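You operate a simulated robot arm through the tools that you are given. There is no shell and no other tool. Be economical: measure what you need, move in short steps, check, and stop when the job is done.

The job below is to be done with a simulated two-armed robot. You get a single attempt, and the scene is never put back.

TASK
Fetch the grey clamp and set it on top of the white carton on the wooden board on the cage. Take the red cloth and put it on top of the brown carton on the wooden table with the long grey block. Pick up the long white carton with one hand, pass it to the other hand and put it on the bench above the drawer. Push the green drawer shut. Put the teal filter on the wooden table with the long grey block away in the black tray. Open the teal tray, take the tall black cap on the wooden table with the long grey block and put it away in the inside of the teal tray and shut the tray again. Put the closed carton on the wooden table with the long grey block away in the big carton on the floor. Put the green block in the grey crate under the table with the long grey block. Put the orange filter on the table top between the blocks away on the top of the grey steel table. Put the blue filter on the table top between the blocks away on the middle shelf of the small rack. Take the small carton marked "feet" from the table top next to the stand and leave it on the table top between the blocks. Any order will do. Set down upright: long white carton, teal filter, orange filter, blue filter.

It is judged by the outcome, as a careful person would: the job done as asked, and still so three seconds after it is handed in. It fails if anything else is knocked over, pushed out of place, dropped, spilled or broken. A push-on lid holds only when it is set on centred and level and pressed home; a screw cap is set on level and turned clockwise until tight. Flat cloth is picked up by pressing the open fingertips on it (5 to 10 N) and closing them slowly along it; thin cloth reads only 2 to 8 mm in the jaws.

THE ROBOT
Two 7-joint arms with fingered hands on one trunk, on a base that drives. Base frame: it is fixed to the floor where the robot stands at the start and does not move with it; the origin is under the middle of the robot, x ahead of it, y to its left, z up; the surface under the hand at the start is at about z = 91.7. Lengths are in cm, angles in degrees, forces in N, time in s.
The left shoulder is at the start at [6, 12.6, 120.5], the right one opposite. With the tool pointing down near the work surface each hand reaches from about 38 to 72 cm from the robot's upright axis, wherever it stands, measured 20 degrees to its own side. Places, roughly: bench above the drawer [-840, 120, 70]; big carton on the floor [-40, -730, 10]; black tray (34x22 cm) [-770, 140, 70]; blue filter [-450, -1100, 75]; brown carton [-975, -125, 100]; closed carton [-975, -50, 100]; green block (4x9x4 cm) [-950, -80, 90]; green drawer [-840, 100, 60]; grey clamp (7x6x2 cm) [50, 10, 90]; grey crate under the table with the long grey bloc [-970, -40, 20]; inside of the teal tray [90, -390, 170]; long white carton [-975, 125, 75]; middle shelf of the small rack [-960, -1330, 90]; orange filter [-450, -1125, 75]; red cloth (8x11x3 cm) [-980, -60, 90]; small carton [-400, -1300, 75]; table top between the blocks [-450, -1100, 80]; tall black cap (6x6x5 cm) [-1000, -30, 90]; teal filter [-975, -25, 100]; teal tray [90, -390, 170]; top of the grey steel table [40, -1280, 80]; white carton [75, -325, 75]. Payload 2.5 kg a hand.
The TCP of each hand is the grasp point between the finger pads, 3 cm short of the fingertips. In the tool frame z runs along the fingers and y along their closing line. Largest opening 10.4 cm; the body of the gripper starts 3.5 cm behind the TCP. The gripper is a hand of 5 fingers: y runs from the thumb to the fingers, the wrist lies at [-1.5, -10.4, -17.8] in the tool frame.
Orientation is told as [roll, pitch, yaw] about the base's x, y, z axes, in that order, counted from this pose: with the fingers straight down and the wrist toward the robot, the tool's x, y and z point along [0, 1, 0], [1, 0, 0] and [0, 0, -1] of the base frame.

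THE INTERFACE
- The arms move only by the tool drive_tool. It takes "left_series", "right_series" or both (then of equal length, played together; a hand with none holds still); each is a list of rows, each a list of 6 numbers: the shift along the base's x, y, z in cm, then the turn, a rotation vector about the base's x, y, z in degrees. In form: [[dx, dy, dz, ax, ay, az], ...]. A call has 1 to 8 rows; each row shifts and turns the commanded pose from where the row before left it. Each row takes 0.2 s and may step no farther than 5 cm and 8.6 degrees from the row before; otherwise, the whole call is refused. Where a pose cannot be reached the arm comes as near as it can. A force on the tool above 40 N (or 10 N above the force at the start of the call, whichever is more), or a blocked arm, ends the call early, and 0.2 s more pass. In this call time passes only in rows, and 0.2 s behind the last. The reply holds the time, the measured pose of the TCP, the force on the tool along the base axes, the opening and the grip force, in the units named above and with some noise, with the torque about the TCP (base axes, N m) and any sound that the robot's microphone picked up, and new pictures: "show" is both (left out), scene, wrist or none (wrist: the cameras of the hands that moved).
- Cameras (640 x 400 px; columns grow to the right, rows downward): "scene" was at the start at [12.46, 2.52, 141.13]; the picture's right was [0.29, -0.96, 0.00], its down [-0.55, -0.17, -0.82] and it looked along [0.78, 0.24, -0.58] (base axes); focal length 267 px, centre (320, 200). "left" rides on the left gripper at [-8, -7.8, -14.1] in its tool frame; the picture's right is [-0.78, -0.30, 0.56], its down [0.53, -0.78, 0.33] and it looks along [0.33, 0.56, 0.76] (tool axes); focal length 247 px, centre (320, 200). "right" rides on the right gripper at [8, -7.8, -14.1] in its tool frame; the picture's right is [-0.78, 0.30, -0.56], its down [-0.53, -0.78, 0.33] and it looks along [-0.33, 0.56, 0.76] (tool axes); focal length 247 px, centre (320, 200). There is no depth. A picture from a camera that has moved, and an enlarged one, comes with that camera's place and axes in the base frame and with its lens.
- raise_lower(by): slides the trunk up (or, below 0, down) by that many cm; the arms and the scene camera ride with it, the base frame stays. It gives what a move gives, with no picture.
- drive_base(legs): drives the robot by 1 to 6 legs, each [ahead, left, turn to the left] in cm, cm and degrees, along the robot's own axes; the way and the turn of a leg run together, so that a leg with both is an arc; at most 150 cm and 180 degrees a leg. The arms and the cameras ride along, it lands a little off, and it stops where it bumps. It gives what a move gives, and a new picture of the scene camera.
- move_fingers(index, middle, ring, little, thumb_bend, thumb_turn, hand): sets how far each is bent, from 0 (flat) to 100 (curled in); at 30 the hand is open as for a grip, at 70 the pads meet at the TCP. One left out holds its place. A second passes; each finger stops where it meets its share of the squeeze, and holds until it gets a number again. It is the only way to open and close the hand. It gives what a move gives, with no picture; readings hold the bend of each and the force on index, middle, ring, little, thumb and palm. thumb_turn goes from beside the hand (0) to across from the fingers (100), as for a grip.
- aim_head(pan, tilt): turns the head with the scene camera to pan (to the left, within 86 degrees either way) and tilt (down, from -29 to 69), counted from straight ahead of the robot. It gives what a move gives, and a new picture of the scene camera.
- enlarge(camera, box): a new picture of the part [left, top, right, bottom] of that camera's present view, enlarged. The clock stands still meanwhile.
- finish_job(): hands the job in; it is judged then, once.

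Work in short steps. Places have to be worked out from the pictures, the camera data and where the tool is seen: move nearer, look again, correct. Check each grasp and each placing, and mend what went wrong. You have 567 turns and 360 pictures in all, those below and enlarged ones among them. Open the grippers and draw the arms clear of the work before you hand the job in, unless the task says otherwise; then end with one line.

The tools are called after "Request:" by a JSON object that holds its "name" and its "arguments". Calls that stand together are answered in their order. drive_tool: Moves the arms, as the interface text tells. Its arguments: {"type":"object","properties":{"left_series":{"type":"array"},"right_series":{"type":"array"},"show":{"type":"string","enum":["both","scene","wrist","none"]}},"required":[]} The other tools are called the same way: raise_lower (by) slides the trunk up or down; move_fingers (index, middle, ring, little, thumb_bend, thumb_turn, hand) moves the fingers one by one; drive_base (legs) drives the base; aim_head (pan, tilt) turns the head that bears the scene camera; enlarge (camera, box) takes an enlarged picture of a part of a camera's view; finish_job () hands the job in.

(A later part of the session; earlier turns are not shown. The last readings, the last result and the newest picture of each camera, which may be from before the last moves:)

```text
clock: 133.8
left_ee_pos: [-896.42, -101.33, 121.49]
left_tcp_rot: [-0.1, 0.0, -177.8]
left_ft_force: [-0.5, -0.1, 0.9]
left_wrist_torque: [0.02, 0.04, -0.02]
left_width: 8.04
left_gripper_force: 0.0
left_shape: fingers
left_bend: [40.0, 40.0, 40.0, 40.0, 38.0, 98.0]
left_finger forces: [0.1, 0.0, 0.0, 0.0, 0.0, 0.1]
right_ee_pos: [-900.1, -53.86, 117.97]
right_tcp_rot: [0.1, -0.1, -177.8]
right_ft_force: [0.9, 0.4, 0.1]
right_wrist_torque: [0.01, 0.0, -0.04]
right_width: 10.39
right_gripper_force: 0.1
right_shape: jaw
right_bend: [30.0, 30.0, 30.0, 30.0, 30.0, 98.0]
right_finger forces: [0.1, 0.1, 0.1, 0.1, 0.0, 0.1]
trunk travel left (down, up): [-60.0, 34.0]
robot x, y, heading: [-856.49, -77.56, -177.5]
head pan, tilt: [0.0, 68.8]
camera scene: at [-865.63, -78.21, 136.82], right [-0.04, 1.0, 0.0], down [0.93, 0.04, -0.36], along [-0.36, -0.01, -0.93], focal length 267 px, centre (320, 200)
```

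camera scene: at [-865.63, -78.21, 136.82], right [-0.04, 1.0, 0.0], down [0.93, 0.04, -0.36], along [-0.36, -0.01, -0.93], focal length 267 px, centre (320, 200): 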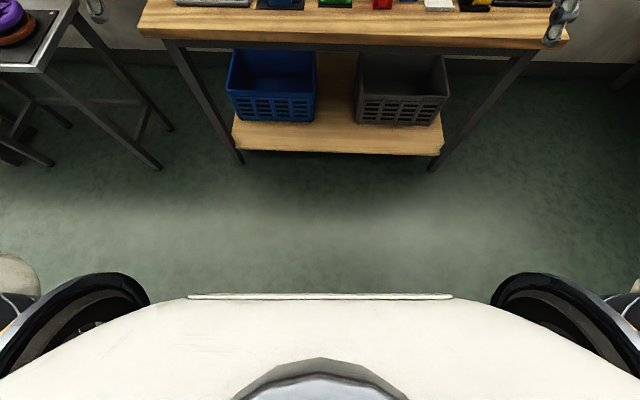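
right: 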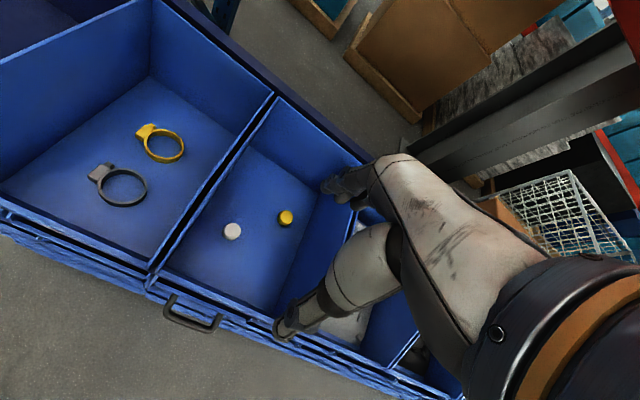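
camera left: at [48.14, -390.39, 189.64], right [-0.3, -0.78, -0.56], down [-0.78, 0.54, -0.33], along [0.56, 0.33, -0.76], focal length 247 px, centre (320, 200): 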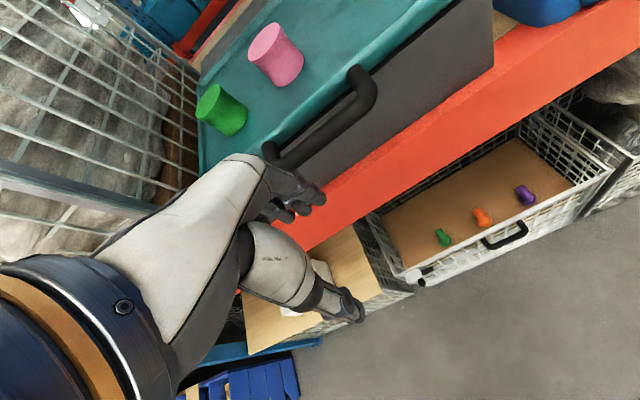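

The base is compact (front about 12 cm ahead of the axis), and the crate is at about x −963..−990, y −62..−18, z 12–33. I move up so that the left hand can reach the red cloth.

Request:
{"name": "drive_base", "arguments": {"legs": [[0, -38, -2.3], [54, 0, 0]]}}

Request:
{"name": "aim_head", "arguments": {"pan": 10, "tilt": 35}}

```text
clock: 139.0
left_ee_pos: [-952.62, -62.17, 121.48]
left_tcp_rot: [0.0, 0.0, -179.9]
left_ft_force: [0.8, -0.7, 0.2]
left_wrist_torque: [0.0, -0.02, -0.02]
left_width: 8.03
left_gripper_force: 0.1
left_shape: fingers
left_bend: [40.0, 40.0, 40.0, 40.0, 38.0, 98.0]
left_finger forces: [0.0, 0.0, 0.0, 0.0, 0.0, 0.0]
right_ee_pos: [-954.57, -14.79, 117.93]
right_tcp_rot: [0.0, -0.1, -179.9]
right_ft_force: [-0.3, 0.8, -0.1]
right_wrist_torque: [0.01, -0.04, -0.03]
right_width: 10.35
right_gripper_force: 0.1
right_shape: jaw
right_bend: [30.0, 30.0, 30.0, 30.0, 30.0, 98.0]
right_finger forces: [0.0, 0.0, 0.2, 0.0, 0.0, 0.1]
trunk travel left (down, up): [-60.0, 34.0]
robot x, y, heading: [-911.5, -40.37, -179.6]
head pan, tilt: [0.0, 68.8]
camera scene: at [-921.05, -40.37, 136.81], right [0.0, 1.0, 0.0], down [0.93, 0.0, -0.36], along [-0.36, 0.0, -0.93], focal length 267 px, centre (320, 200)
```

scene: 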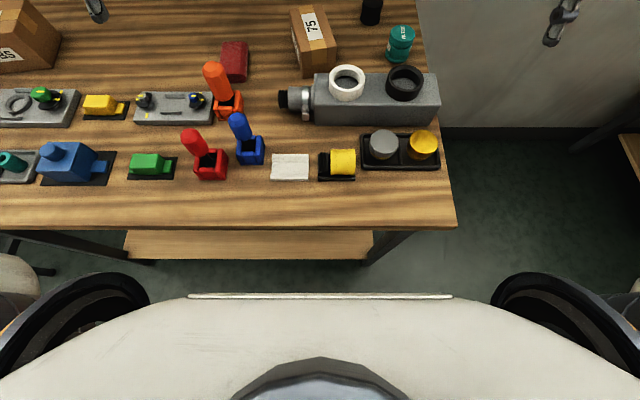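

```text
clock: 140.0
left_ee_pos: [-952.66, -62.23, 121.68]
left_tcp_rot: [0.0, 0.0, -179.9]
left_ft_force: [0.4, 0.0, 0.2]
left_wrist_torque: [0.02, 0.01, 0.0]
left_width: 8.04
left_gripper_force: 0.0
left_shape: fingers
left_bend: [40.0, 40.0, 40.0, 40.0, 38.0, 98.0]
left_finger forces: [0.0, 0.0, 0.0, 0.0, 0.0, 0.1]
right_ee_pos: [-954.61, -14.72, 117.93]
right_tcp_rot: [0.1, 0.0, -180.0]
right_ft_force: [0.8, 0.0, 0.9]
right_wrist_torque: [0.04, -0.02, 0.01]
right_width: 10.37
right_gripper_force: 0.0
right_shape: jaw
right_bend: [30.0, 30.0, 30.0, 30.0, 30.0, 98.0]
right_finger forces: [0.0, 0.0, 0.0, 0.0, 0.0, 0.0]
trunk travel left (down, up): [-60.0, 34.0]
robot x, y, heading: [-911.52, -40.56, -179.9]
head pan, tilt: [10.0, 35.0]
camera scene: at [-924.09, -41.9, 141.18], right [-0.18, 0.98, 0.0], down [0.57, 0.1, -0.82], along [-0.81, -0.14, -0.57], focal length 267 px, centre (320, 200)
```

scene: 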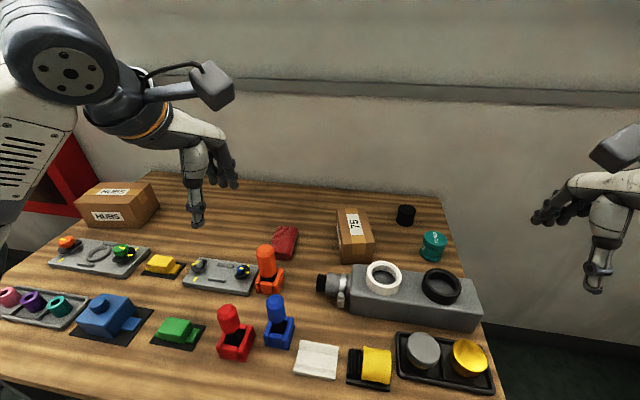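

From the top view, the cloth lies at x −972..−983, y −66..−58 (8 wide along y). I turn the left hand −90° about z to close along y and bring it above the cloth.

Request:
{"name": "move_fingers", "arguments": {"hand": "left", "index": 30, "middle": 30, "ring": 30, "little": 30, "thumb_bend": 30}}

Request:
{"name": "drive_tool", "arguments": {"left_series": [[-2, 0, 0, 0, 0, -8.2], [-2, 0, 0, 0, 0, -8.2], [-2, 0, 0, 0, 0, -8.2], [-2, 0, 0, 0, 0, -8.2], [-2, 0, 0, 0, 0, -8.2], [-2, 0, -1, 0, 0, -8.2], [-2, 0, -1, 0, 0, -8.2], [-2, 0, -1, 0, 0, -8.2]], "show": "none"}}

Request:
{"name": "drive_tool", "arguments": {"left_series": [[-2.5, 0, -3, 0, 0, -8.2], [-3, 0, -3, 0, 0, -8.2], [-2.6, 0, -3, 0, 0, -8.0]], "show": "both"}}

```text
clock: 141.0
left_ee_pos: [-952.72, -62.21, 121.52]
left_tcp_rot: [-0.1, 0.0, -179.8]
left_ft_force: [-0.1, -0.6, -0.4]
left_wrist_torque: [0.02, 0.0, 0.01]
left_width: 10.25
left_gripper_force: 0.2
left_shape: fingers
left_bend: [30.0, 30.0, 30.0, 30.0, 30.0, 98.0]
left_finger forces: [0.0, 0.0, 0.1, 0.1, 0.0, 0.0]
right_ee_pos: [-954.55, -14.78, 118.09]
right_tcp_rot: [0.0, 0.0, -180.0]
right_ft_force: [0.3, 0.5, 0.4]
right_wrist_torque: [0.0, 0.01, -0.03]
right_width: 10.39
right_gripper_force: 0.0
right_shape: jaw
right_bend: [30.0, 30.0, 30.0, 30.0, 30.0, 98.0]
right_finger forces: [0.0, 0.1, 0.0, 0.0, 0.0, 0.0]
trunk travel left (down, up): [-60.0, 34.0]
robot x, y, heading: [-911.33, -40.65, -179.7]
head pan, tilt: [10.0, 35.0]
```

```text
clock: 142.8
left_ee_pos: [-968.69, -62.13, 118.41]
left_tcp_rot: [0.1, 0.0, 114.4]
left_ft_force: [-0.1, 0.1, -0.6]
left_wrist_torque: [0.02, 0.0, -0.01]
left_width: 10.26
left_gripper_force: 0.0
left_shape: fingers
left_bend: [30.0, 30.0, 30.0, 30.0, 30.0, 98.0]
left_finger forces: [0.0, 0.0, 0.1, 0.1, 0.0, 0.0]
right_ee_pos: [-954.52, -14.76, 117.92]
right_tcp_rot: [0.0, -0.1, -179.8]
right_ft_force: [0.0, 0.8, 0.9]
right_wrist_torque: [-0.03, -0.02, -0.03]
right_width: 10.36
right_gripper_force: 0.0
right_shape: jaw
right_bend: [30.0, 30.0, 30.0, 30.0, 30.0, 98.0]
right_finger forces: [0.0, 0.1, 0.0, 0.0, 0.1, 0.1]
trunk travel left (down, up): [-60.0, 34.0]
robot x, y, heading: [-911.51, -40.17, -179.9]
head pan, tilt: [10.0, 35.0]
```

```text
clock: 143.6
left_ee_pos: [-966.01, -61.76, 106.34]
left_tcp_rot: [0.2, 0.0, 89.9]
left_ft_force: [-0.2, 0.3, -0.1]
left_wrist_torque: [0.02, 0.02, 0.0]
left_width: 10.28
left_gripper_force: 0.1
left_shape: fingers
left_bend: [30.0, 30.0, 30.0, 30.0, 30.0, 98.0]
left_finger forces: [0.0, 0.0, 0.0, 0.1, 0.1, 0.0]
left hand out of reach, approached as far as the arm can: row 1, 2, 3
right_ee_pos: [-954.69, -14.69, 117.98]
right_tcp_rot: [0.0, -0.1, -179.9]
right_ft_force: [0.0, -0.9, -0.1]
right_wrist_torque: [0.0, 0.0, -0.02]
right_width: 10.36
right_gripper_force: 0.0
right_shape: jaw
right_bend: [30.0, 30.0, 30.0, 30.0, 30.0, 98.0]
right_finger forces: [0.0, 0.0, 0.0, 0.0, 0.0, 0.0]
trunk travel left (down, up): [-60.0, 34.0]
robot x, y, heading: [-911.65, -40.34, -179.8]
head pan, tilt: [10.0, 35.0]
camera scene: at [-924.11, -41.96, 141.19], right [-0.18, 0.98, 0.0], down [0.56, 0.1, -0.82], along [-0.81, -0.14, -0.57], focal length 267 px, centre (320, 200)
camera left: at [-958.11, -69.64, 120.57], right [0.77, -0.3, -0.56], down [-0.54, -0.78, -0.33], along [-0.33, 0.56, -0.76], focal length 247 px, centre (320, 200)
```

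scene: 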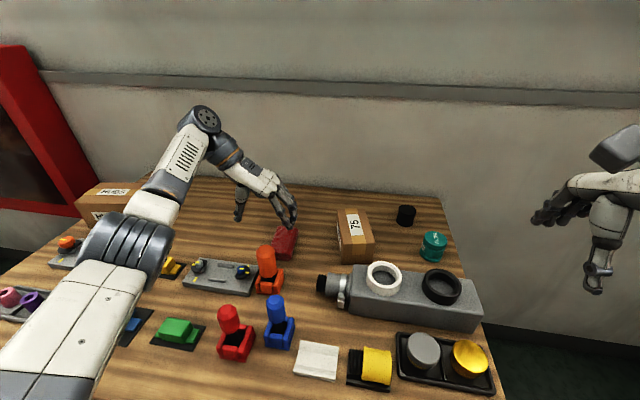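
left: 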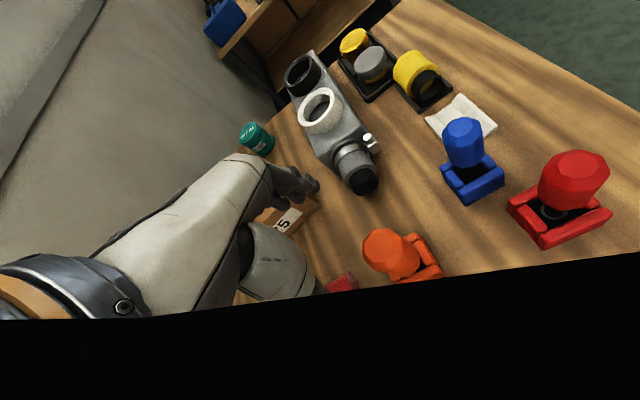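

With this yaw the arm is at its reach limit, so I shift the base left 18 and ahead 8, then put the hand over the cloth.

Request:
{"name": "drive_tool", "arguments": {"left_series": [[2, 0, 4, 0, 0, 0], [2, 0, 2, 0, 0, 0]], "show": "none"}}

Request:
{"name": "drive_base", "arguments": {"legs": [[0, 18, 0], [8, 0, 0]]}}

```text
clock: 144.2
left_ee_pos: [-961.82, -61.79, 112.43]
left_tcp_rot: [-0.1, 0.0, 90.1]
left_ft_force: [-0.7, 0.9, -0.2]
left_wrist_torque: [0.03, -0.02, 0.0]
left_width: 10.32
left_gripper_force: 0.1
left_shape: fingers
left_bend: [30.0, 30.0, 30.0, 30.0, 30.0, 98.0]
left_finger forces: [0.0, 0.0, 0.1, 0.0, 0.0, 0.0]
right_ee_pos: [-954.5, -14.83, 118.02]
right_tcp_rot: [0.0, -0.1, -179.9]
right_ft_force: [-0.3, -0.3, 0.3]
right_wrist_torque: [-0.02, 0.04, 0.01]
right_width: 10.36
right_gripper_force: 0.1
right_shape: jaw
right_bend: [30.0, 30.0, 30.0, 30.0, 30.0, 98.0]
right_finger forces: [0.0, 0.1, 0.0, 0.0, 0.1, 0.0]
trunk travel left (down, up): [-60.0, 34.0]
robot x, y, heading: [-911.53, -40.41, -179.8]
head pan, tilt: [10.0, 35.0]
```

```text
clock: 146.4
left_ee_pos: [-969.79, -80.18, 112.3]
left_tcp_rot: [-0.1, 0.1, 90.2]
left_ft_force: [-0.2, 0.2, 0.0]
left_wrist_torque: [0.01, 0.02, -0.02]
left_width: 10.3
left_gripper_force: 0.1
left_shape: fingers
left_bend: [30.0, 30.0, 30.0, 30.0, 30.0, 98.0]
left_finger forces: [0.0, 0.0, 0.1, 0.0, 0.0, 0.0]
right_ee_pos: [-962.39, -33.11, 118.05]
right_tcp_rot: [0.1, -0.1, -179.8]
right_ft_force: [0.2, 0.1, 0.6]
right_wrist_torque: [0.01, 0.01, -0.01]
right_width: 10.36
right_gripper_force: 0.0
right_shape: jaw
right_bend: [30.0, 30.0, 30.0, 30.0, 30.0, 98.0]
right_finger forces: [0.0, 0.0, 0.0, 0.1, 0.0, 0.0]
trunk travel left (down, up): [-60.0, 34.0]
robot x, y, heading: [-919.41, -59.07, -179.7]
head pan, tilt: [10.0, 35.0]
camera scene: at [-932.09, -60.29, 141.18], right [-0.18, 0.98, 0.0], down [0.57, 0.1, -0.82], along [-0.81, -0.14, -0.57], focal length 267 px, centre (320, 200)
```

scene: 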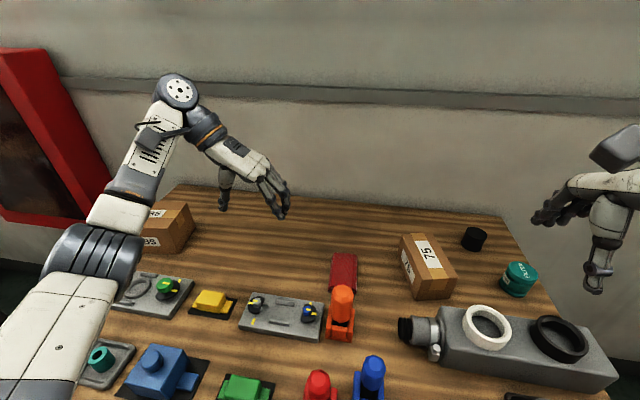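

Cloth confirmed near [-978,-62]. I move the hand over it.

Request:
{"name": "drive_tool", "arguments": {"left_series": [[-2, 4.4, 0, 0, 0, 0], [-2, 4.4, 0, 0, 0, 0], [-2, 4.4, -0.5, 0, 0, 0], [-2, 4.4, -0.5, 0, 0, 0], [0, 0.6, -3, 0, 0, 0], [0, 0, -4, 0, 0, 0]], "show": "both"}}

```text
clock: 147.8
left_ee_pos: [-976.03, -62.19, 103.66]
left_tcp_rot: [0.0, 0.0, 90.3]
left_ft_force: [0.7, 0.0, -0.9]
left_wrist_torque: [0.0, -0.01, -0.01]
left_width: 10.3
left_gripper_force: 0.1
left_shape: fingers
left_bend: [30.0, 30.0, 30.0, 30.0, 30.0, 98.0]
left_finger forces: [0.1, 0.0, 0.1, 0.0, 0.0, 0.1]
left hand out of reach, approached as far as the arm can: row 4
right_ee_pos: [-962.41, -33.14, 118.0]
right_tcp_rot: [0.0, -0.1, -179.8]
right_ft_force: [0.0, -0.3, 0.4]
right_wrist_torque: [-0.01, 0.0, 0.02]
right_width: 10.38
right_gripper_force: 0.1
right_shape: jaw
right_bend: [30.0, 30.0, 30.0, 30.0, 30.0, 98.0]
right_finger forces: [0.0, 0.0, 0.1, 0.0, 0.0, 0.0]
trunk travel left (down, up): [-60.0, 34.0]
robot x, y, heading: [-919.61, -58.86, -180.1]
head pan, tilt: [10.0, 35.0]
camera scene: at [-932.03, -60.31, 141.19], right [-0.18, 0.98, 0.0], down [0.56, 0.1, -0.82], along [-0.81, -0.14, -0.57], focal length 267 px, centre (320, 200)
camera left: at [-967.95, -70.12, 117.99], right [0.78, -0.29, -0.56], down [-0.53, -0.78, -0.33], along [-0.34, 0.56, -0.76], focal length 247 px, centre (320, 200)
```

scene: 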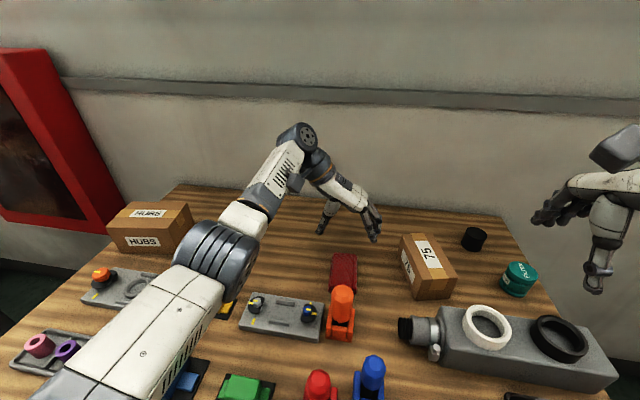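
left: 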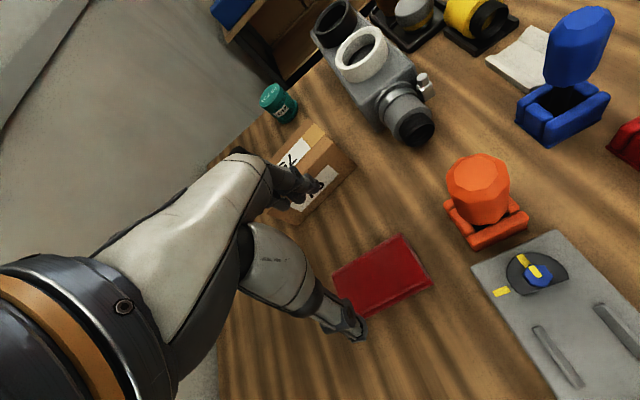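

The cloth is nearly centred below the hand; a small shift of −0.7 in y and down.

Request:
{"name": "drive_tool", "arguments": {"left_series": [[0, -0.7, -4, 0, 0, 0], [0, 0, -4, 0, 0, 0], [0, 0, -3, 0, 0, 0], [0, 0, -1.2, 0, 0, 0]], "show": "wrist"}}

```text
clock: 148.8
left_ee_pos: [-975.58, -63.04, 91.48]
left_tcp_rot: [0.0, -0.1, 90.1]
left_ft_force: [-0.2, 0.0, -0.8]
left_wrist_torque: [-0.02, 0.0, -0.03]
left_width: 10.28
left_gripper_force: 0.1
left_shape: fingers
left_bend: [30.0, 30.0, 30.0, 30.0, 30.0, 98.0]
left_finger forces: [0.0, 0.0, 0.0, 0.0, 0.1, 0.1]
left hand out of reach, approached as far as the arm can: row 4
right_ee_pos: [-962.48, -33.17, 117.9]
right_tcp_rot: [0.0, -0.1, -179.8]
right_ft_force: [0.0, -0.3, 0.0]
right_wrist_torque: [-0.01, 0.01, 0.02]
right_width: 10.37
right_gripper_force: 0.0
right_shape: jaw
right_bend: [30.0, 30.0, 30.0, 30.0, 30.0, 98.0]
right_finger forces: [0.1, 0.1, 0.0, 0.1, 0.1, 0.0]
trunk travel left (down, up): [-60.0, 34.0]
robot x, y, heading: [-919.52, -58.64, -179.8]
head pan, tilt: [10.0, 35.0]
camera left: at [-967.58, -70.86, 105.72], right [0.78, -0.29, -0.56], down [-0.53, -0.78, -0.33], along [-0.34, 0.56, -0.76], focal length 247 px, centre (320, 200)
```

left: 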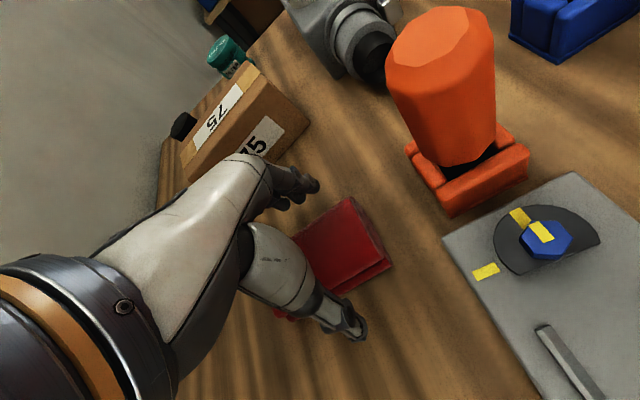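

The fingers straddle the cloth. I lower the last bit and close slowly.

Request:
{"name": "raise_lower", "arguments": {"by": -1.5}}

Request:
{"name": "drive_tool", "arguments": {"left_series": [[0, 0, -0.4, 0, 0, 0], [0, 0, -0.4, 0, 0, 0]], "show": "none"}}

```text
clock: 149.4
left_ee_pos: [-975.68, -63.02, 90.12]
left_tcp_rot: [0.0, 0.0, 90.1]
left_ft_force: [0.5, 0.7, -0.3]
left_wrist_torque: [-0.01, 0.0, 0.01]
left_width: 10.29
left_gripper_force: 0.1
left_shape: fingers
left_bend: [30.0, 30.0, 30.0, 30.0, 30.0, 98.0]
left_finger forces: [0.0, 0.1, 0.0, 0.1, 0.1, 0.0]
right_ee_pos: [-962.52, -33.06, 116.39]
right_tcp_rot: [-0.1, -0.1, -179.8]
right_ft_force: [-0.2, -0.7, 0.2]
right_wrist_torque: [0.01, -0.01, 0.01]
right_width: 10.36
right_gripper_force: 0.0
right_shape: jaw
right_bend: [30.0, 30.0, 30.0, 30.0, 30.0, 98.0]
right_finger forces: [0.1, 0.0, 0.1, 0.0, 0.0, 0.0]
trunk travel left (down, up): [-58.5, 35.5]
robot x, y, heading: [-919.12, -58.69, -179.8]
head pan, tilt: [10.0, 35.0]
```

```text
clock: 150.0
left_ee_pos: [-975.54, -63.1, 89.27]
left_tcp_rot: [0.1, 0.1, 90.2]
left_ft_force: [0.5, 0.3, -0.2]
left_wrist_torque: [0.03, -0.02, 0.01]
left_width: 10.28
left_gripper_force: 0.0
left_shape: fingers
left_bend: [30.0, 30.0, 30.0, 30.0, 30.0, 98.0]
left_finger forces: [0.1, 0.0, 0.1, 0.0, 0.0, 0.0]
right_ee_pos: [-962.45, -33.17, 116.51]
right_tcp_rot: [0.0, -0.1, -179.8]
right_ft_force: [0.2, 0.4, 0.5]
right_wrist_torque: [-0.01, 0.04, 0.02]
right_width: 10.37
right_gripper_force: 0.1
right_shape: jaw
right_bend: [30.0, 30.0, 30.0, 30.0, 30.0, 98.0]
right_finger forces: [0.0, 0.0, 0.1, 0.0, 0.1, 0.0]
trunk travel left (down, up): [-58.5, 35.5]
robot x, y, heading: [-919.86, -58.57, -179.8]
head pan, tilt: [10.0, 35.0]
```

No contact yet at tip z≈86.3; I feel for the table in small steps.

Request:
{"name": "drive_tool", "arguments": {"left_series": [[0, 0, -0.4, 0, 0, 0], [0, 0, -0.4, 0, 0, 0], [0, 0, -0.4, 0, 0, 0]], "show": "none"}}

```text
clock: 150.8
left_ee_pos: [-975.21, -63.17, 88.16]
left_tcp_rot: [-0.1, 0.1, 90.2]
left_ft_force: [-0.1, -0.5, 1.3]
left_wrist_torque: [0.04, 0.0, 0.02]
left_width: 10.34
left_gripper_force: 0.4
left_shape: fingers
left_bend: [30.0, 30.0, 30.0, 30.0, 30.0, 98.0]
left_finger forces: [0.6, 0.0, 0.0, 0.0, 0.0, 0.0]
left hand out of reach, approached as far as the arm can: row 2
right_ee_pos: [-962.5, -33.16, 116.56]
right_tcp_rot: [0.0, -0.1, -179.7]
right_ft_force: [0.6, -0.3, -0.3]
right_wrist_torque: [-0.02, 0.0, -0.03]
right_width: 10.41
right_gripper_force: 0.0
right_shape: jaw
right_bend: [30.0, 30.0, 30.0, 30.0, 30.0, 98.0]
right_finger forces: [0.0, 0.1, 0.1, 0.1, 0.0, 0.1]
trunk travel left (down, up): [-58.5, 35.5]
robot x, y, heading: [-919.66, -58.63, -179.8]
head pan, tilt: [10.0, 35.0]
```

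Light contact: table top z≈85.2. I close the fingers in stages.

Request:
{"name": "move_fingers", "arguments": {"hand": "left", "index": 50, "middle": 50, "ring": 50, "little": 50, "thumb_bend": 50}}

Request:
{"name": "move_fingers", "arguments": {"hand": "left", "index": 75, "middle": 75, "ring": 75, "little": 75, "thumb_bend": 75}}

Request:
{"name": "drive_tool", "arguments": {"left_series": [[0, 0, 2, 0, 0, 0], [0, 0, 3, 0, 0, 0]], "show": "wrist"}}

```text
clock: 151.8
left_ee_pos: [-975.16, -62.94, 88.44]
left_tcp_rot: [0.2, -0.3, 90.1]
left_ft_force: [-1.1, 4.4, 17.9]
left_wrist_torque: [0.92, 0.24, 0.0]
left_width: 7.09
left_gripper_force: 20.1
left_shape: fingers
left_bend: [44.0, 44.0, 47.0, 48.0, 43.0, 96.0]
left_finger forces: [6.0, 17.8, 2.1, 2.4, 10.5, 0.0]
right_ee_pos: [-962.25, -33.09, 116.59]
right_tcp_rot: [0.0, -0.2, -179.9]
right_ft_force: [-0.5, -0.3, 1.1]
right_wrist_torque: [-0.01, -0.02, -0.02]
right_width: 10.37
right_gripper_force: 0.1
right_shape: jaw
right_bend: [30.0, 30.0, 30.0, 30.0, 30.0, 98.0]
right_finger forces: [0.1, 0.0, 0.1, 0.0, 0.0, 0.1]
trunk travel left (down, up): [-58.5, 35.5]
robot x, y, heading: [-919.52, -58.57, -179.7]
head pan, tilt: [10.0, 35.0]
```

```text
clock: 152.8
left_ee_pos: [-975.06, -62.98, 88.21]
left_tcp_rot: [0.0, -0.3, 90.0]
left_ft_force: [-0.9, 6.5, 18.1]
left_wrist_torque: [0.77, -0.17, 0.1]
left_width: 7.15
left_gripper_force: 41.6
left_shape: fingers
left_bend: [53.0, 55.0, 63.0, 70.0, 39.0, 89.0]
left_finger forces: [21.6, 9.8, 9.3, 9.9, 33.5, 0.0]
right_ee_pos: [-962.3, -33.02, 116.42]
right_tcp_rot: [0.2, -0.3, -179.8]
right_ft_force: [-0.8, -0.1, 0.0]
right_wrist_torque: [-0.03, 0.01, 0.0]
right_width: 10.35
right_gripper_force: 0.1
right_shape: jaw
right_bend: [30.0, 30.0, 30.0, 30.0, 30.0, 98.0]
right_finger forces: [0.0, 0.1, 0.0, 0.0, 0.1, 0.1]
trunk travel left (down, up): [-58.5, 35.5]
robot x, y, heading: [-919.08, -58.84, -179.8]
head pan, tilt: [10.0, 35.0]
```

```text
clock: 153.4
left_ee_pos: [-975.11, -63.29, 93.04]
left_tcp_rot: [-0.1, 0.1, 90.1]
left_ft_force: [-0.6, 0.2, -0.3]
left_wrist_torque: [-0.04, 0.0, -0.01]
left_width: 7.13
left_gripper_force: 34.7
left_shape: fingers
left_bend: [55.0, 56.0, 64.0, 70.0, 38.0, 89.0]
left_finger forces: [8.9, 8.5, 8.3, 8.5, 35.3, 0.1]
right_ee_pos: [-962.46, -33.11, 116.55]
right_tcp_rot: [0.1, -0.1, -179.9]
right_ft_force: [-0.2, 0.1, 0.5]
right_wrist_torque: [0.02, -0.01, 0.02]
right_width: 10.35
right_gripper_force: 0.0
right_shape: jaw
right_bend: [30.0, 30.0, 30.0, 30.0, 30.0, 98.0]
right_finger forces: [0.0, 0.0, 0.1, 0.0, 0.1, 0.1]
trunk travel left (down, up): [-58.5, 35.5]
robot x, y, heading: [-919.64, -58.77, -179.9]
head pan, tilt: [10.0, 35.0]
camera left: at [-967.15, -71.09, 107.29], right [0.78, -0.29, -0.55], down [-0.53, -0.78, -0.33], along [-0.33, 0.55, -0.76], focal length 247 px, centre (320, 200)
```

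left: 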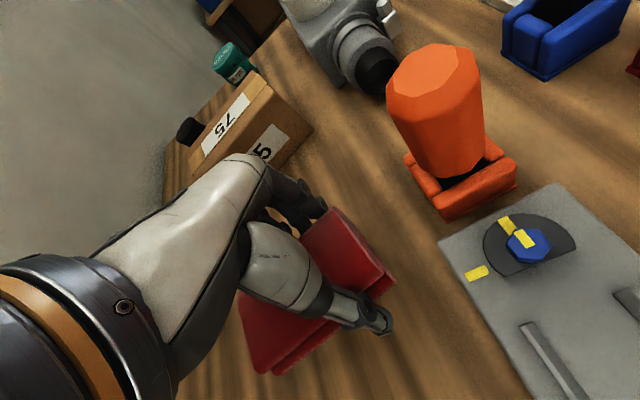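

The folded cloth is held. I lift it clear and drive the base left to the HUBS carton.

Request:
{"name": "drive_tool", "arguments": {"left_series": [[1, 0, 4.5, 0, 0, 0], [1, 0, 4.5, 0, 0, 0], [1, 0, 4.5, 0, 0, 0], [1, 0, 4.5, 0, 0, 0]], "show": "none"}}

Request:
{"name": "drive_base", "arguments": {"legs": [[0, 53, 0]]}}

```text
clock: 154.4
left_ee_pos: [-971.0, -63.06, 111.13]
left_tcp_rot: [-0.2, 0.0, 90.1]
left_ft_force: [-0.2, -0.4, -0.3]
left_wrist_torque: [0.05, -0.05, 0.01]
left_width: 7.09
left_gripper_force: 34.9
left_shape: fingers
left_bend: [55.0, 56.0, 64.0, 70.0, 38.0, 89.0]
left_finger forces: [8.9, 8.4, 8.4, 8.5, 35.1, 0.0]
right_ee_pos: [-962.49, -33.15, 116.55]
right_tcp_rot: [0.0, 0.0, -179.8]
right_ft_force: [0.2, 0.1, -0.2]
right_wrist_torque: [0.0, -0.01, 0.04]
right_width: 10.37
right_gripper_force: 0.0
right_shape: jaw
right_bend: [30.0, 30.0, 30.0, 30.0, 30.0, 98.0]
right_finger forces: [0.1, 0.1, 0.0, 0.0, 0.0, 0.0]
trunk travel left (down, up): [-58.5, 35.5]
robot x, y, heading: [-919.5, -58.68, -180.0]
head pan, tilt: [10.0, 35.0]
```

```text
clock: 157.5
left_ee_pos: [-971.07, -116.04, 111.24]
left_tcp_rot: [0.0, -0.1, 89.9]
left_ft_force: [0.2, 0.5, -0.9]
left_wrist_torque: [0.03, -0.02, 0.0]
left_width: 7.11
left_gripper_force: 35.1
left_shape: fingers
left_bend: [55.0, 56.0, 64.0, 70.0, 38.0, 89.0]
left_finger forces: [8.9, 8.3, 8.4, 8.5, 35.1, 0.1]
right_ee_pos: [-962.36, -86.19, 116.58]
right_tcp_rot: [0.0, -0.1, 179.8]
right_ft_force: [0.2, 0.7, 0.3]
right_wrist_torque: [0.01, 0.02, -0.02]
right_width: 10.37
right_gripper_force: 0.1
right_shape: jaw
right_bend: [30.0, 30.0, 30.0, 30.0, 30.0, 98.0]
right_finger forces: [0.0, 0.1, 0.0, 0.0, 0.1, 0.0]
trunk travel left (down, up): [-58.5, 35.5]
robot x, y, heading: [-919.5, -111.82, 180.1]
head pan, tilt: [10.0, 35.0]
camera scene: at [-931.96, -113.41, 139.68], right [-0.17, 0.98, 0.0], down [0.56, 0.1, -0.82], along [-0.81, -0.14, -0.57], focal length 267 px, centre (320, 200)
```

scene: 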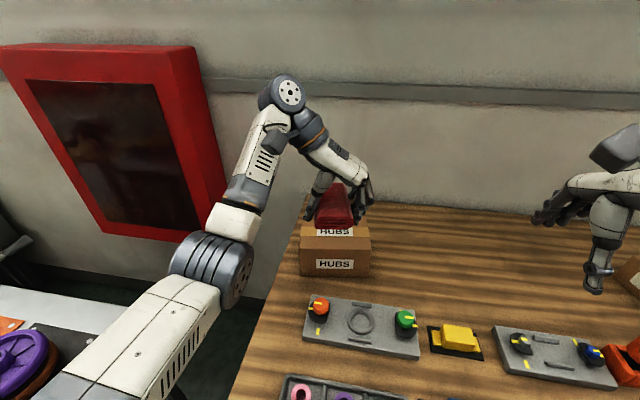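

Carton top is at z≈94.6, centred about [-982,-117.5]. I turn the hand +25° to gain reach and go over the carton.

Request:
{"name": "drive_tool", "arguments": {"left_series": [[-2, 0, 0, 0, 0, 8.3], [-2.2, 0, 0, 0, 0, 8.3], [-2.2, -0.2, 0, 0, 0, 8.4], [-2.3, -0.2, -3, 0, 0, 0], [0, 0, -4, 0, 0, 0], [0, 0, -3, 0, 0, 0]], "show": "both"}}

```text
clock: 158.9
left_ee_pos: [-979.95, -116.41, 101.15]
left_tcp_rot: [-0.1, 0.1, 115.0]
left_ft_force: [1.1, 0.4, 0.0]
left_wrist_torque: [0.01, 0.01, -0.02]
left_width: 7.1
left_gripper_force: 34.5
left_shape: fingers
left_bend: [55.0, 56.0, 64.0, 70.0, 38.0, 89.0]
left_finger forces: [8.8, 8.3, 8.4, 8.5, 34.7, 0.1]
right_ee_pos: [-962.31, -85.99, 116.58]
right_tcp_rot: [0.0, -0.2, 180.0]
right_ft_force: [-0.5, -0.5, 1.1]
right_wrist_torque: [0.0, 0.01, 0.0]
right_width: 10.35
right_gripper_force: 0.0
right_shape: jaw
right_bend: [30.0, 30.0, 30.0, 30.0, 30.0, 98.0]
right_finger forces: [0.1, 0.0, 0.1, 0.0, 0.0, 0.0]
trunk travel left (down, up): [-58.5, 35.5]
robot x, y, heading: [-919.33, -111.79, 179.9]
head pan, tilt: [10.0, 35.0]
camera scene: at [-931.98, -113.38, 139.69], right [-0.17, 0.98, 0.0], down [0.57, 0.1, -0.82], along [-0.81, -0.14, -0.57], focal length 267 px, centre (320, 200)
camera left: at [-969.52, -120.08, 115.41], right [0.83, 0.06, -0.56], down [-0.16, -0.93, -0.33], along [-0.54, 0.36, -0.76], focal length 247 px, centre (320, 200)
```

scene: 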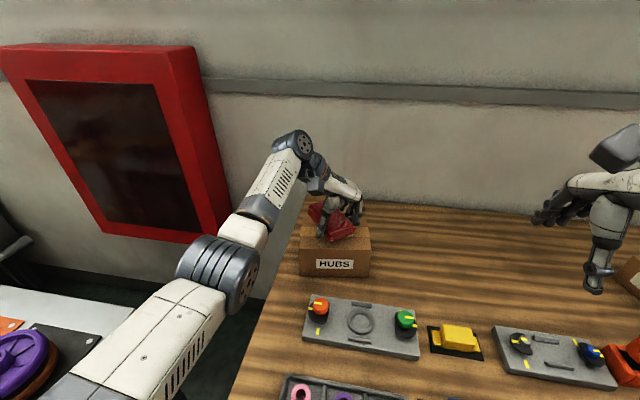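
left: 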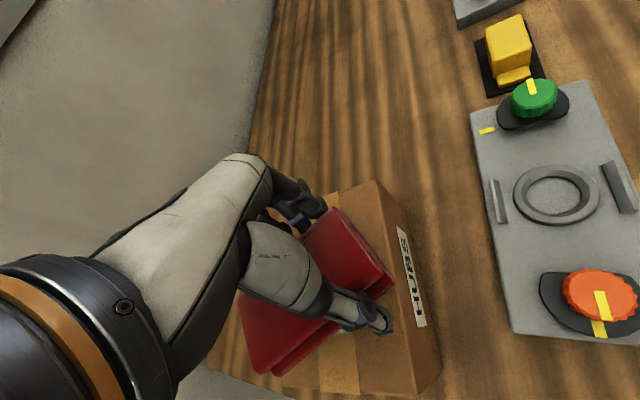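

The cloth is over the carton top. I lower to contact.

Request:
{"name": "drive_tool", "arguments": {"left_series": [[0.5, 0.5, -1.5, 0, 0, 0], [0, 0, -1, 0, 0, 0], [0, 0, -0.5, 0, 0, 0], [0, 0, -0.5, 0, 0, 0]], "show": "none"}}

```text
clock: 159.9
left_ee_pos: [-979.49, -115.78, 98.24]
left_tcp_rot: [0.4, -0.7, 115.0]
left_ft_force: [0.1, -1.2, 21.4]
left_wrist_torque: [0.59, -0.01, -0.02]
left_width: 7.1
left_gripper_force: 44.8
left_shape: fingers
left_bend: [55.0, 57.0, 65.0, 71.0, 37.0, 89.0]
left_finger forces: [30.2, 7.8, 7.9, 7.9, 36.1, 0.0]
right_ee_pos: [-962.14, -86.08, 116.62]
right_tcp_rot: [0.1, -0.2, 179.8]
right_ft_force: [0.8, 0.2, 0.5]
right_wrist_torque: [0.0, -0.02, 0.02]
right_width: 10.37
right_gripper_force: 0.0
right_shape: jaw
right_bend: [30.0, 30.0, 30.0, 30.0, 30.0, 98.0]
right_finger forces: [0.1, 0.1, 0.1, 0.1, 0.1, 0.0]
trunk travel left (down, up): [-58.5, 35.5]
robot x, y, heading: [-919.33, -111.71, 180.0]
head pan, tilt: [10.0, 35.0]
```

Contact on the carton. I ease up slightly, open, and withdraw upward.

Request:
{"name": "drive_tool", "arguments": {"left_series": [[0, 0, 0.3, 0, 0, 0]], "show": "none"}}

Request:
{"name": "move_fingers", "arguments": {"hand": "left", "index": 30, "middle": 30, "ring": 30, "little": 30, "thumb_bend": 30}}

Request:
{"name": "drive_tool", "arguments": {"left_series": [[0, 0, 2, 0, 0, 0], [0, 0, 4, 0, 0, 0], [0, 0, 5, 0, 0, 0], [0, 0, 5, 0, 0, 0]], "show": "both"}}

```text
clock: 160.3
left_ee_pos: [-979.34, -115.71, 98.36]
left_tcp_rot: [0.3, -0.3, 115.0]
left_ft_force: [-4.7, 1.3, 18.0]
left_wrist_torque: [0.56, 0.14, 0.16]
left_width: 7.14
left_gripper_force: 42.5
left_shape: fingers
left_bend: [54.0, 57.0, 65.0, 71.0, 37.0, 89.0]
left_finger forces: [25.3, 8.7, 8.4, 7.9, 33.8, 0.0]
right_ee_pos: [-962.11, -86.16, 116.57]
right_tcp_rot: [0.0, -0.2, 179.9]
right_ft_force: [0.8, -0.2, 0.6]
right_wrist_torque: [0.03, -0.01, -0.04]
right_width: 10.4
right_gripper_force: 0.0
right_shape: jaw
right_bend: [30.0, 30.0, 30.0, 30.0, 30.0, 98.0]
right_finger forces: [0.0, 0.1, 0.0, 0.0, 0.0, 0.0]
trunk travel left (down, up): [-58.5, 35.5]
robot x, y, heading: [-919.34, -111.8, 179.7]
head pan, tilt: [10.0, 35.0]
```

```text
clock: 161.3
left_ee_pos: [-979.37, -115.88, 98.13]
left_tcp_rot: [0.0, -0.1, 114.9]
left_ft_force: [1.3, -3.6, 8.9]
left_wrist_torque: [0.33, 0.23, 0.06]
left_width: 10.37
left_gripper_force: 4.4
left_shape: fingers
left_bend: [30.0, 32.0, 30.0, 30.0, 30.0, 97.0]
left_finger forces: [0.1, 9.0, 0.1, 0.0, 0.2, 0.0]
right_ee_pos: [-962.22, -86.13, 116.57]
right_tcp_rot: [-0.1, -0.2, 179.9]
right_ft_force: [-0.1, 0.3, -0.6]
right_wrist_torque: [0.0, -0.01, 0.04]
right_width: 10.35
right_gripper_force: 0.0
right_shape: jaw
right_bend: [30.0, 30.0, 30.0, 30.0, 30.0, 98.0]
right_finger forces: [0.0, 0.0, 0.0, 0.0, 0.2, 0.1]
trunk travel left (down, up): [-58.5, 35.5]
robot x, y, heading: [-919.74, -111.7, 180.0]
head pan, tilt: [10.0, 35.0]
```

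```text
clock: 162.3
left_ee_pos: [-979.08, -115.64, 114.0]
left_tcp_rot: [-0.1, -0.1, 114.9]
left_ft_force: [-0.1, -0.8, 0.4]
left_wrist_torque: [-0.01, -0.01, 0.0]
left_width: 10.35
left_gripper_force: 0.0
left_shape: fingers
left_bend: [30.0, 30.0, 30.0, 30.0, 30.0, 97.0]
left_finger forces: [0.1, 0.1, 0.0, 0.0, 0.0, 0.0]
right_ee_pos: [-962.24, -86.1, 116.53]
right_tcp_rot: [0.0, -0.1, 180.0]
right_ft_force: [1.1, 0.2, -0.7]
right_wrist_torque: [-0.03, 0.0, -0.02]
right_width: 10.38
right_gripper_force: 0.1
right_shape: jaw
right_bend: [30.0, 30.0, 30.0, 30.0, 30.0, 98.0]
right_finger forces: [0.0, 0.0, 0.0, 0.0, 0.1, 0.1]
trunk travel left (down, up): [-58.5, 35.5]
robot x, y, heading: [-919.31, -111.99, 179.7]
head pan, tilt: [10.0, 35.0]
camera scene: at [-931.9, -113.36, 139.68], right [-0.17, 0.98, 0.0], down [0.56, 0.1, -0.82], along [-0.81, -0.14, -0.57], focal length 267 px, centre (320, 200)
camera left: at [-968.65, -119.46, 128.16], right [0.83, 0.06, -0.56], down [-0.16, -0.93, -0.33], along [-0.54, 0.36, -0.76], focal length 247 px, centre (320, 200)
```

scene: 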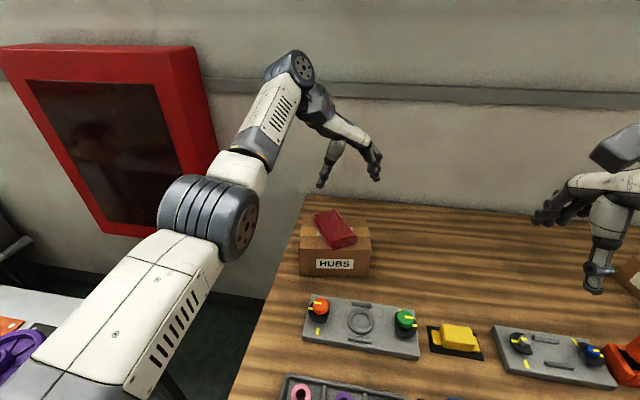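
left: 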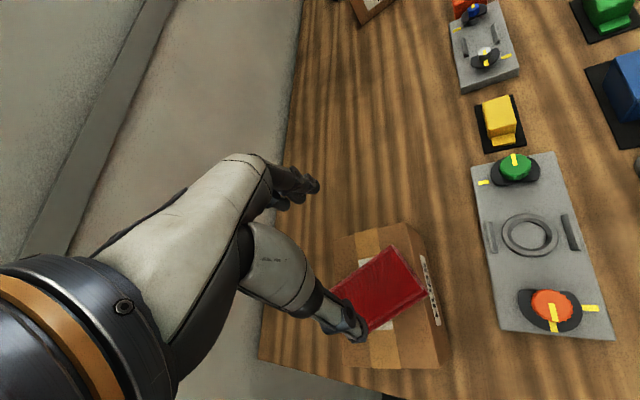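

The cloth lies on the HUBS carton. Next the green block with the right hand: I bring the left arm back to a side pose, then shift the base so the block is under the right hand.

Request:
{"name": "drive_tool", "arguments": {"left_series": [[3.4, -3.4, 0.3, 0, 0, 8.1], [3.4, -3.4, 0.3, 0, 0, 8.1], [3.4, -3.4, 0.3, 0, 0, 8.1], [3.4, -3.4, 0.3, 0, 0, 8.1], [3.4, -3.4, 0.3, 0, 0, 8.1], [3.4, -3.4, 0.3, 0, 0, 8.1], [3.4, -3.4, 0.3, 0, 0, 8.1], [3.4, -3.4, 0.3, 0, 0, 8.1]], "show": "none"}}

Request:
{"name": "drive_base", "arguments": {"legs": [[-16, 0, 0], [0, -18, 0]]}}

Request:
{"name": "move_fingers", "arguments": {"hand": "right", "index": 43, "middle": 43, "ring": 43, "little": 43, "thumb_bend": 43}}

Request:
{"name": "enlarge", "arguments": {"camera": "right", "box": [0, 0, 640, 400]}}

```text
clock: 164.1
left_ee_pos: [-952.07, -142.72, 116.25]
left_tcp_rot: [0.1, -0.1, 179.9]
left_ft_force: [-0.6, 0.2, -0.6]
left_wrist_torque: [-0.04, 0.01, -0.05]
left_width: 10.36
left_gripper_force: 0.1
left_shape: fingers
left_bend: [30.0, 30.0, 30.0, 30.0, 30.0, 97.0]
left_finger forces: [0.0, 0.0, 0.1, 0.1, 0.0, 0.0]
right_ee_pos: [-962.34, -86.12, 116.49]
right_tcp_rot: [0.0, 0.0, 179.9]
right_ft_force: [-0.1, 0.7, 0.5]
right_wrist_torque: [0.02, 0.01, 0.02]
right_width: 10.38
right_gripper_force: 0.0
right_shape: jaw
right_bend: [30.0, 30.0, 30.0, 30.0, 30.0, 98.0]
right_finger forces: [0.0, 0.1, 0.0, 0.0, 0.2, 0.0]
trunk travel left (down, up): [-58.5, 35.5]
robot x, y, heading: [-919.43, -111.68, 180.0]
head pan, tilt: [10.0, 35.0]
```

```text
clock: 166.6
left_ee_pos: [-936.08, -124.79, 116.2]
left_tcp_rot: [0.0, 0.0, 179.6]
left_ft_force: [0.2, -0.4, -0.4]
left_wrist_torque: [0.02, 0.03, -0.03]
left_width: 10.34
left_gripper_force: 0.2
left_shape: fingers
left_bend: [30.0, 30.0, 30.0, 30.0, 30.0, 97.0]
left_finger forces: [0.0, 0.1, 0.1, 0.0, 0.0, 0.0]
right_ee_pos: [-946.29, -68.07, 116.46]
right_tcp_rot: [0.1, -0.1, 179.8]
right_ft_force: [0.6, 1.0, -0.1]
right_wrist_torque: [0.02, -0.01, -0.01]
right_width: 10.38
right_gripper_force: 0.1
right_shape: jaw
right_bend: [30.0, 30.0, 30.0, 30.0, 30.0, 98.0]
right_finger forces: [0.0, 0.0, 0.0, 0.0, 0.1, 0.1]
trunk travel left (down, up): [-58.5, 35.5]
robot x, y, heading: [-903.3, -93.56, 179.7]
head pan, tilt: [10.0, 35.0]
camera scene: at [-915.99, -95.34, 139.69], right [-0.17, 0.99, 0.0], down [0.57, 0.1, -0.82], along [-0.81, -0.14, -0.57], focal length 267 px, centre (320, 200)
```

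scene: 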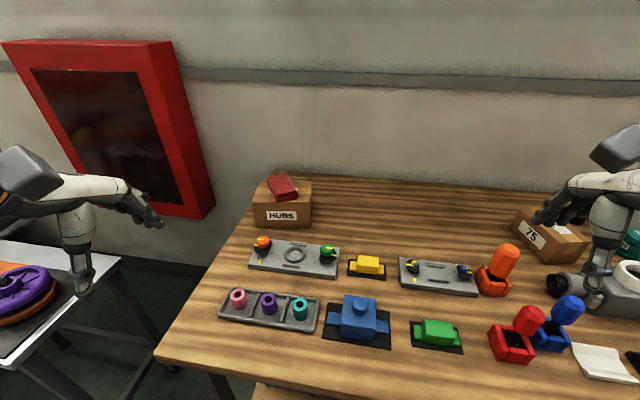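

```text
clock: 167.6
left_ee_pos: [-936.23, -124.8, 116.27]
left_tcp_rot: [-0.1, 0.0, 179.6]
left_ft_force: [0.4, -0.4, -0.2]
left_wrist_torque: [-0.01, 0.0, 0.03]
left_width: 10.35
left_gripper_force: 0.1
left_shape: fingers
left_bend: [30.0, 30.0, 30.0, 30.0, 30.0, 97.0]
left_finger forces: [0.1, 0.0, 0.0, 0.0, 0.0, 0.0]
right_ee_pos: [-946.3, -68.14, 116.39]
right_tcp_rot: [0.0, -0.1, 179.8]
right_ft_force: [-1.2, -0.3, -0.9]
right_wrist_torque: [0.0, 0.0, 0.03]
right_width: 7.08
right_gripper_force: 0.1
right_shape: fingers
right_bend: [43.0, 43.0, 43.0, 43.0, 43.0, 98.0]
right_finger forces: [0.0, 0.0, 0.0, 0.0, 0.1, 0.0]
trunk travel left (down, up): [-58.5, 35.5]
robot x, y, heading: [-903.24, -93.71, 180.0]
head pan, tilt: [10.0, 35.0]
```

```text
1.00 times, centred on (320, 200) of right (not enlarged: the box is as wide or as high as the picture)
camera zoom: at [-938.55, -76.03, 130.45], right [-0.29, 0.78, 0.56], down [0.78, 0.53, -0.33], along [-0.56, 0.34, -0.76], focal length 247 px, centre (320, 200)
```

zoom: 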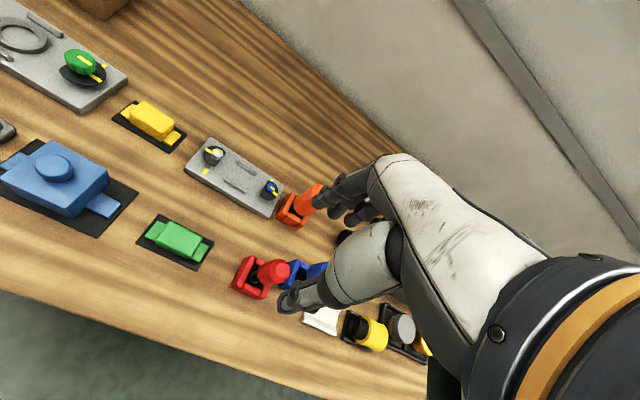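

Green block at about [-948.2,-77]. I move the right hand above it and down to 100 for a check.

Request:
{"name": "drive_tool", "arguments": {"right_series": [[-0.6, -3, -4, 0, 0, 0], [-0.6, -3, -4, 0, 0, 0], [-0.6, -2.9, -4, 0, 0, 0], [0, 0, -4, 0, 0, 0]], "show": "wrist"}}

```text
refused: row 1 steps farther than a row can; nothing moved
```

Request:
{"name": "drive_tool", "arguments": {"right_series": [[-0.6, -3, -3.8, 0, 0, 0], [-0.6, -3, -3.8, 0, 0, 0], [-0.6, -2.9, -3.8, 0, 0, 0], [0, 0, -4.5, 0, 0, 0]], "show": "wrist"}}

```text
clock: 168.6
left_ee_pos: [-936.17, -124.69, 116.25]
left_tcp_rot: [-0.1, -0.1, 179.6]
left_ft_force: [0.2, -0.9, -0.4]
left_wrist_torque: [-0.01, -0.02, 0.0]
left_width: 10.33
left_gripper_force: 0.1
left_shape: fingers
left_bend: [30.0, 30.0, 30.0, 30.0, 30.0, 97.0]
left_finger forces: [0.0, 0.1, 0.0, 0.1, 0.1, 0.1]
right_ee_pos: [-948.12, -76.92, 100.33]
right_tcp_rot: [0.1, -0.2, 179.9]
right_ft_force: [0.4, 0.0, 0.7]
right_wrist_torque: [-0.02, 0.01, -0.02]
right_width: 7.1
right_gripper_force: 0.0
right_shape: fingers
right_bend: [43.0, 43.0, 43.0, 43.0, 43.0, 98.0]
right_finger forces: [0.0, 0.0, 0.0, 0.0, 0.0, 0.1]
trunk travel left (down, up): [-58.5, 35.5]
robot x, y, heading: [-903.5, -94.16, 180.0]
head pan, tilt: [10.0, 35.0]
camera right: at [-940.45, -84.95, 114.39], right [-0.29, 0.78, 0.56], down [0.78, 0.53, -0.34], along [-0.56, 0.33, -0.76], focal length 247 px, centre (320, 200)
```

right: 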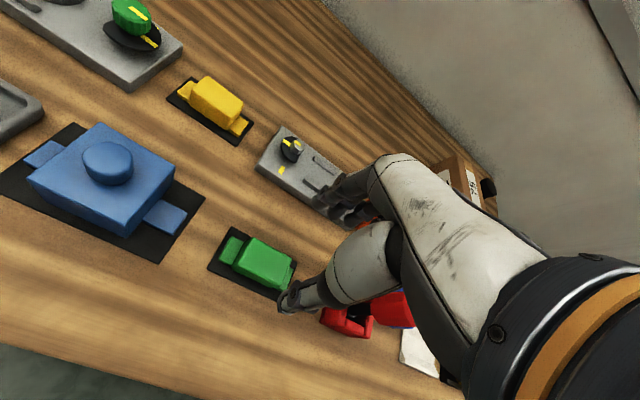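

The block is exactly under the hand. Going down to grip it.

Request:
{"name": "drive_tool", "arguments": {"right_series": [[0, 0, -4, 0, 0, 0], [0, 0, -4, 0, 0, 0], [0, 0, -2.5, 0, 0, 0], [0, 0, -0.6, 0, 0, 0]], "show": "none"}}

Request:
{"name": "move_fingers", "arguments": {"hand": "right", "index": 70, "middle": 70, "ring": 70, "little": 70, "thumb_bend": 70}}

Request:
{"name": "drive_tool", "arguments": {"right_series": [[0, 0, 2, 0, 0, 0], [0, 0, 4, 0, 0, 0], [0, 0, 5, 0, 0, 0]], "show": "wrist"}}

```text
clock: 169.6
left_ee_pos: [-936.18, -124.76, 116.18]
left_tcp_rot: [0.0, 0.1, 179.7]
left_ft_force: [0.1, -0.3, 0.1]
left_wrist_torque: [-0.01, -0.04, 0.01]
left_width: 10.33
left_gripper_force: 0.1
left_shape: fingers
left_bend: [30.0, 30.0, 30.0, 30.0, 30.0, 97.0]
left_finger forces: [0.0, 0.1, 0.1, 0.0, 0.0, 0.0]
right_ee_pos: [-948.22, -77.16, 89.46]
right_tcp_rot: [0.0, -0.1, 180.0]
right_ft_force: [-0.4, 0.9, -0.3]
right_wrist_torque: [0.0, 0.04, 0.0]
right_width: 7.05
right_gripper_force: 0.1
right_shape: fingers
right_bend: [43.0, 43.0, 43.0, 43.0, 43.0, 98.0]
right_finger forces: [0.1, 0.1, 0.1, 0.1, 0.0, 0.0]
trunk travel left (down, up): [-58.5, 35.5]
robot x, y, heading: [-903.33, -94.07, 179.8]
head pan, tilt: [10.0, 35.0]
```

```text
clock: 170.6
left_ee_pos: [-936.07, -124.7, 116.25]
left_tcp_rot: [0.0, 0.0, 179.6]
left_ft_force: [0.6, -0.5, 0.8]
left_wrist_torque: [-0.02, -0.02, -0.01]
left_width: 10.37
left_gripper_force: 0.1
left_shape: fingers
left_bend: [30.0, 30.0, 30.0, 30.0, 30.0, 97.0]
left_finger forces: [0.0, 0.1, 0.1, 0.1, 0.0, 0.0]
right_ee_pos: [-948.09, -76.98, 89.48]
right_tcp_rot: [0.0, -0.1, 179.8]
right_ft_force: [0.1, 1.3, -0.5]
right_wrist_torque: [-0.01, 0.01, 0.01]
right_width: 3.11
right_gripper_force: 13.2
right_shape: fingers
right_bend: [61.0, 65.0, 67.0, 70.0, 58.0, 95.0]
right_finger forces: [6.5, 4.9, 2.1, 0.0, 13.1, 0.0]
trunk travel left (down, up): [-58.5, 35.5]
robot x, y, heading: [-902.91, -93.83, 180.0]
head pan, tilt: [10.0, 35.0]
```

```text
clock: 171.4
left_ee_pos: [-936.08, -124.66, 116.33]
left_tcp_rot: [0.0, 0.0, 179.6]
left_ft_force: [0.0, -0.2, 0.3]
left_wrist_torque: [0.05, -0.03, -0.02]
left_width: 10.32
left_gripper_force: 0.1
left_shape: fingers
left_bend: [30.0, 30.0, 30.0, 30.0, 30.0, 97.0]
left_finger forces: [0.0, 0.1, 0.0, 0.1, 0.0, 0.0]
right_ee_pos: [-947.86, -76.94, 100.28]
right_tcp_rot: [0.1, -0.1, 179.8]
right_ft_force: [-0.5, 0.5, -1.8]
right_wrist_torque: [0.02, -0.01, 0.0]
right_width: 3.15
right_gripper_force: 12.9
right_shape: fingers
right_bend: [61.0, 65.0, 67.0, 70.0, 58.0, 95.0]
right_finger forces: [6.3, 4.6, 1.8, 0.1, 13.0, 0.0]
trunk travel left (down, up): [-58.5, 35.5]
robot x, y, heading: [-903.49, -93.99, 179.7]
head pan, tilt: [10.0, 35.0]
camera right: at [-940.18, -84.84, 114.23], right [-0.29, 0.78, 0.56], down [0.78, 0.53, -0.33], along [-0.55, 0.34, -0.76], focal length 247 px, centre (320, 200)
```

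right: 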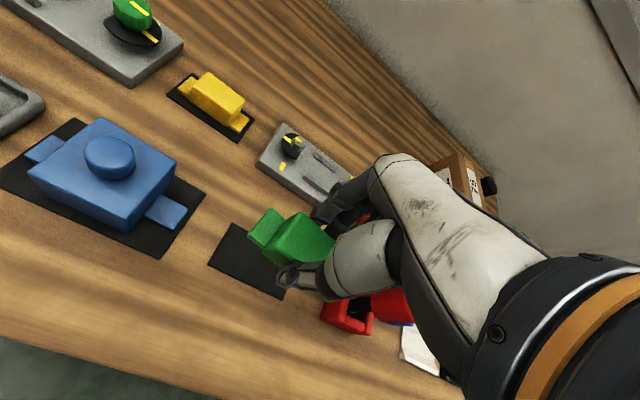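

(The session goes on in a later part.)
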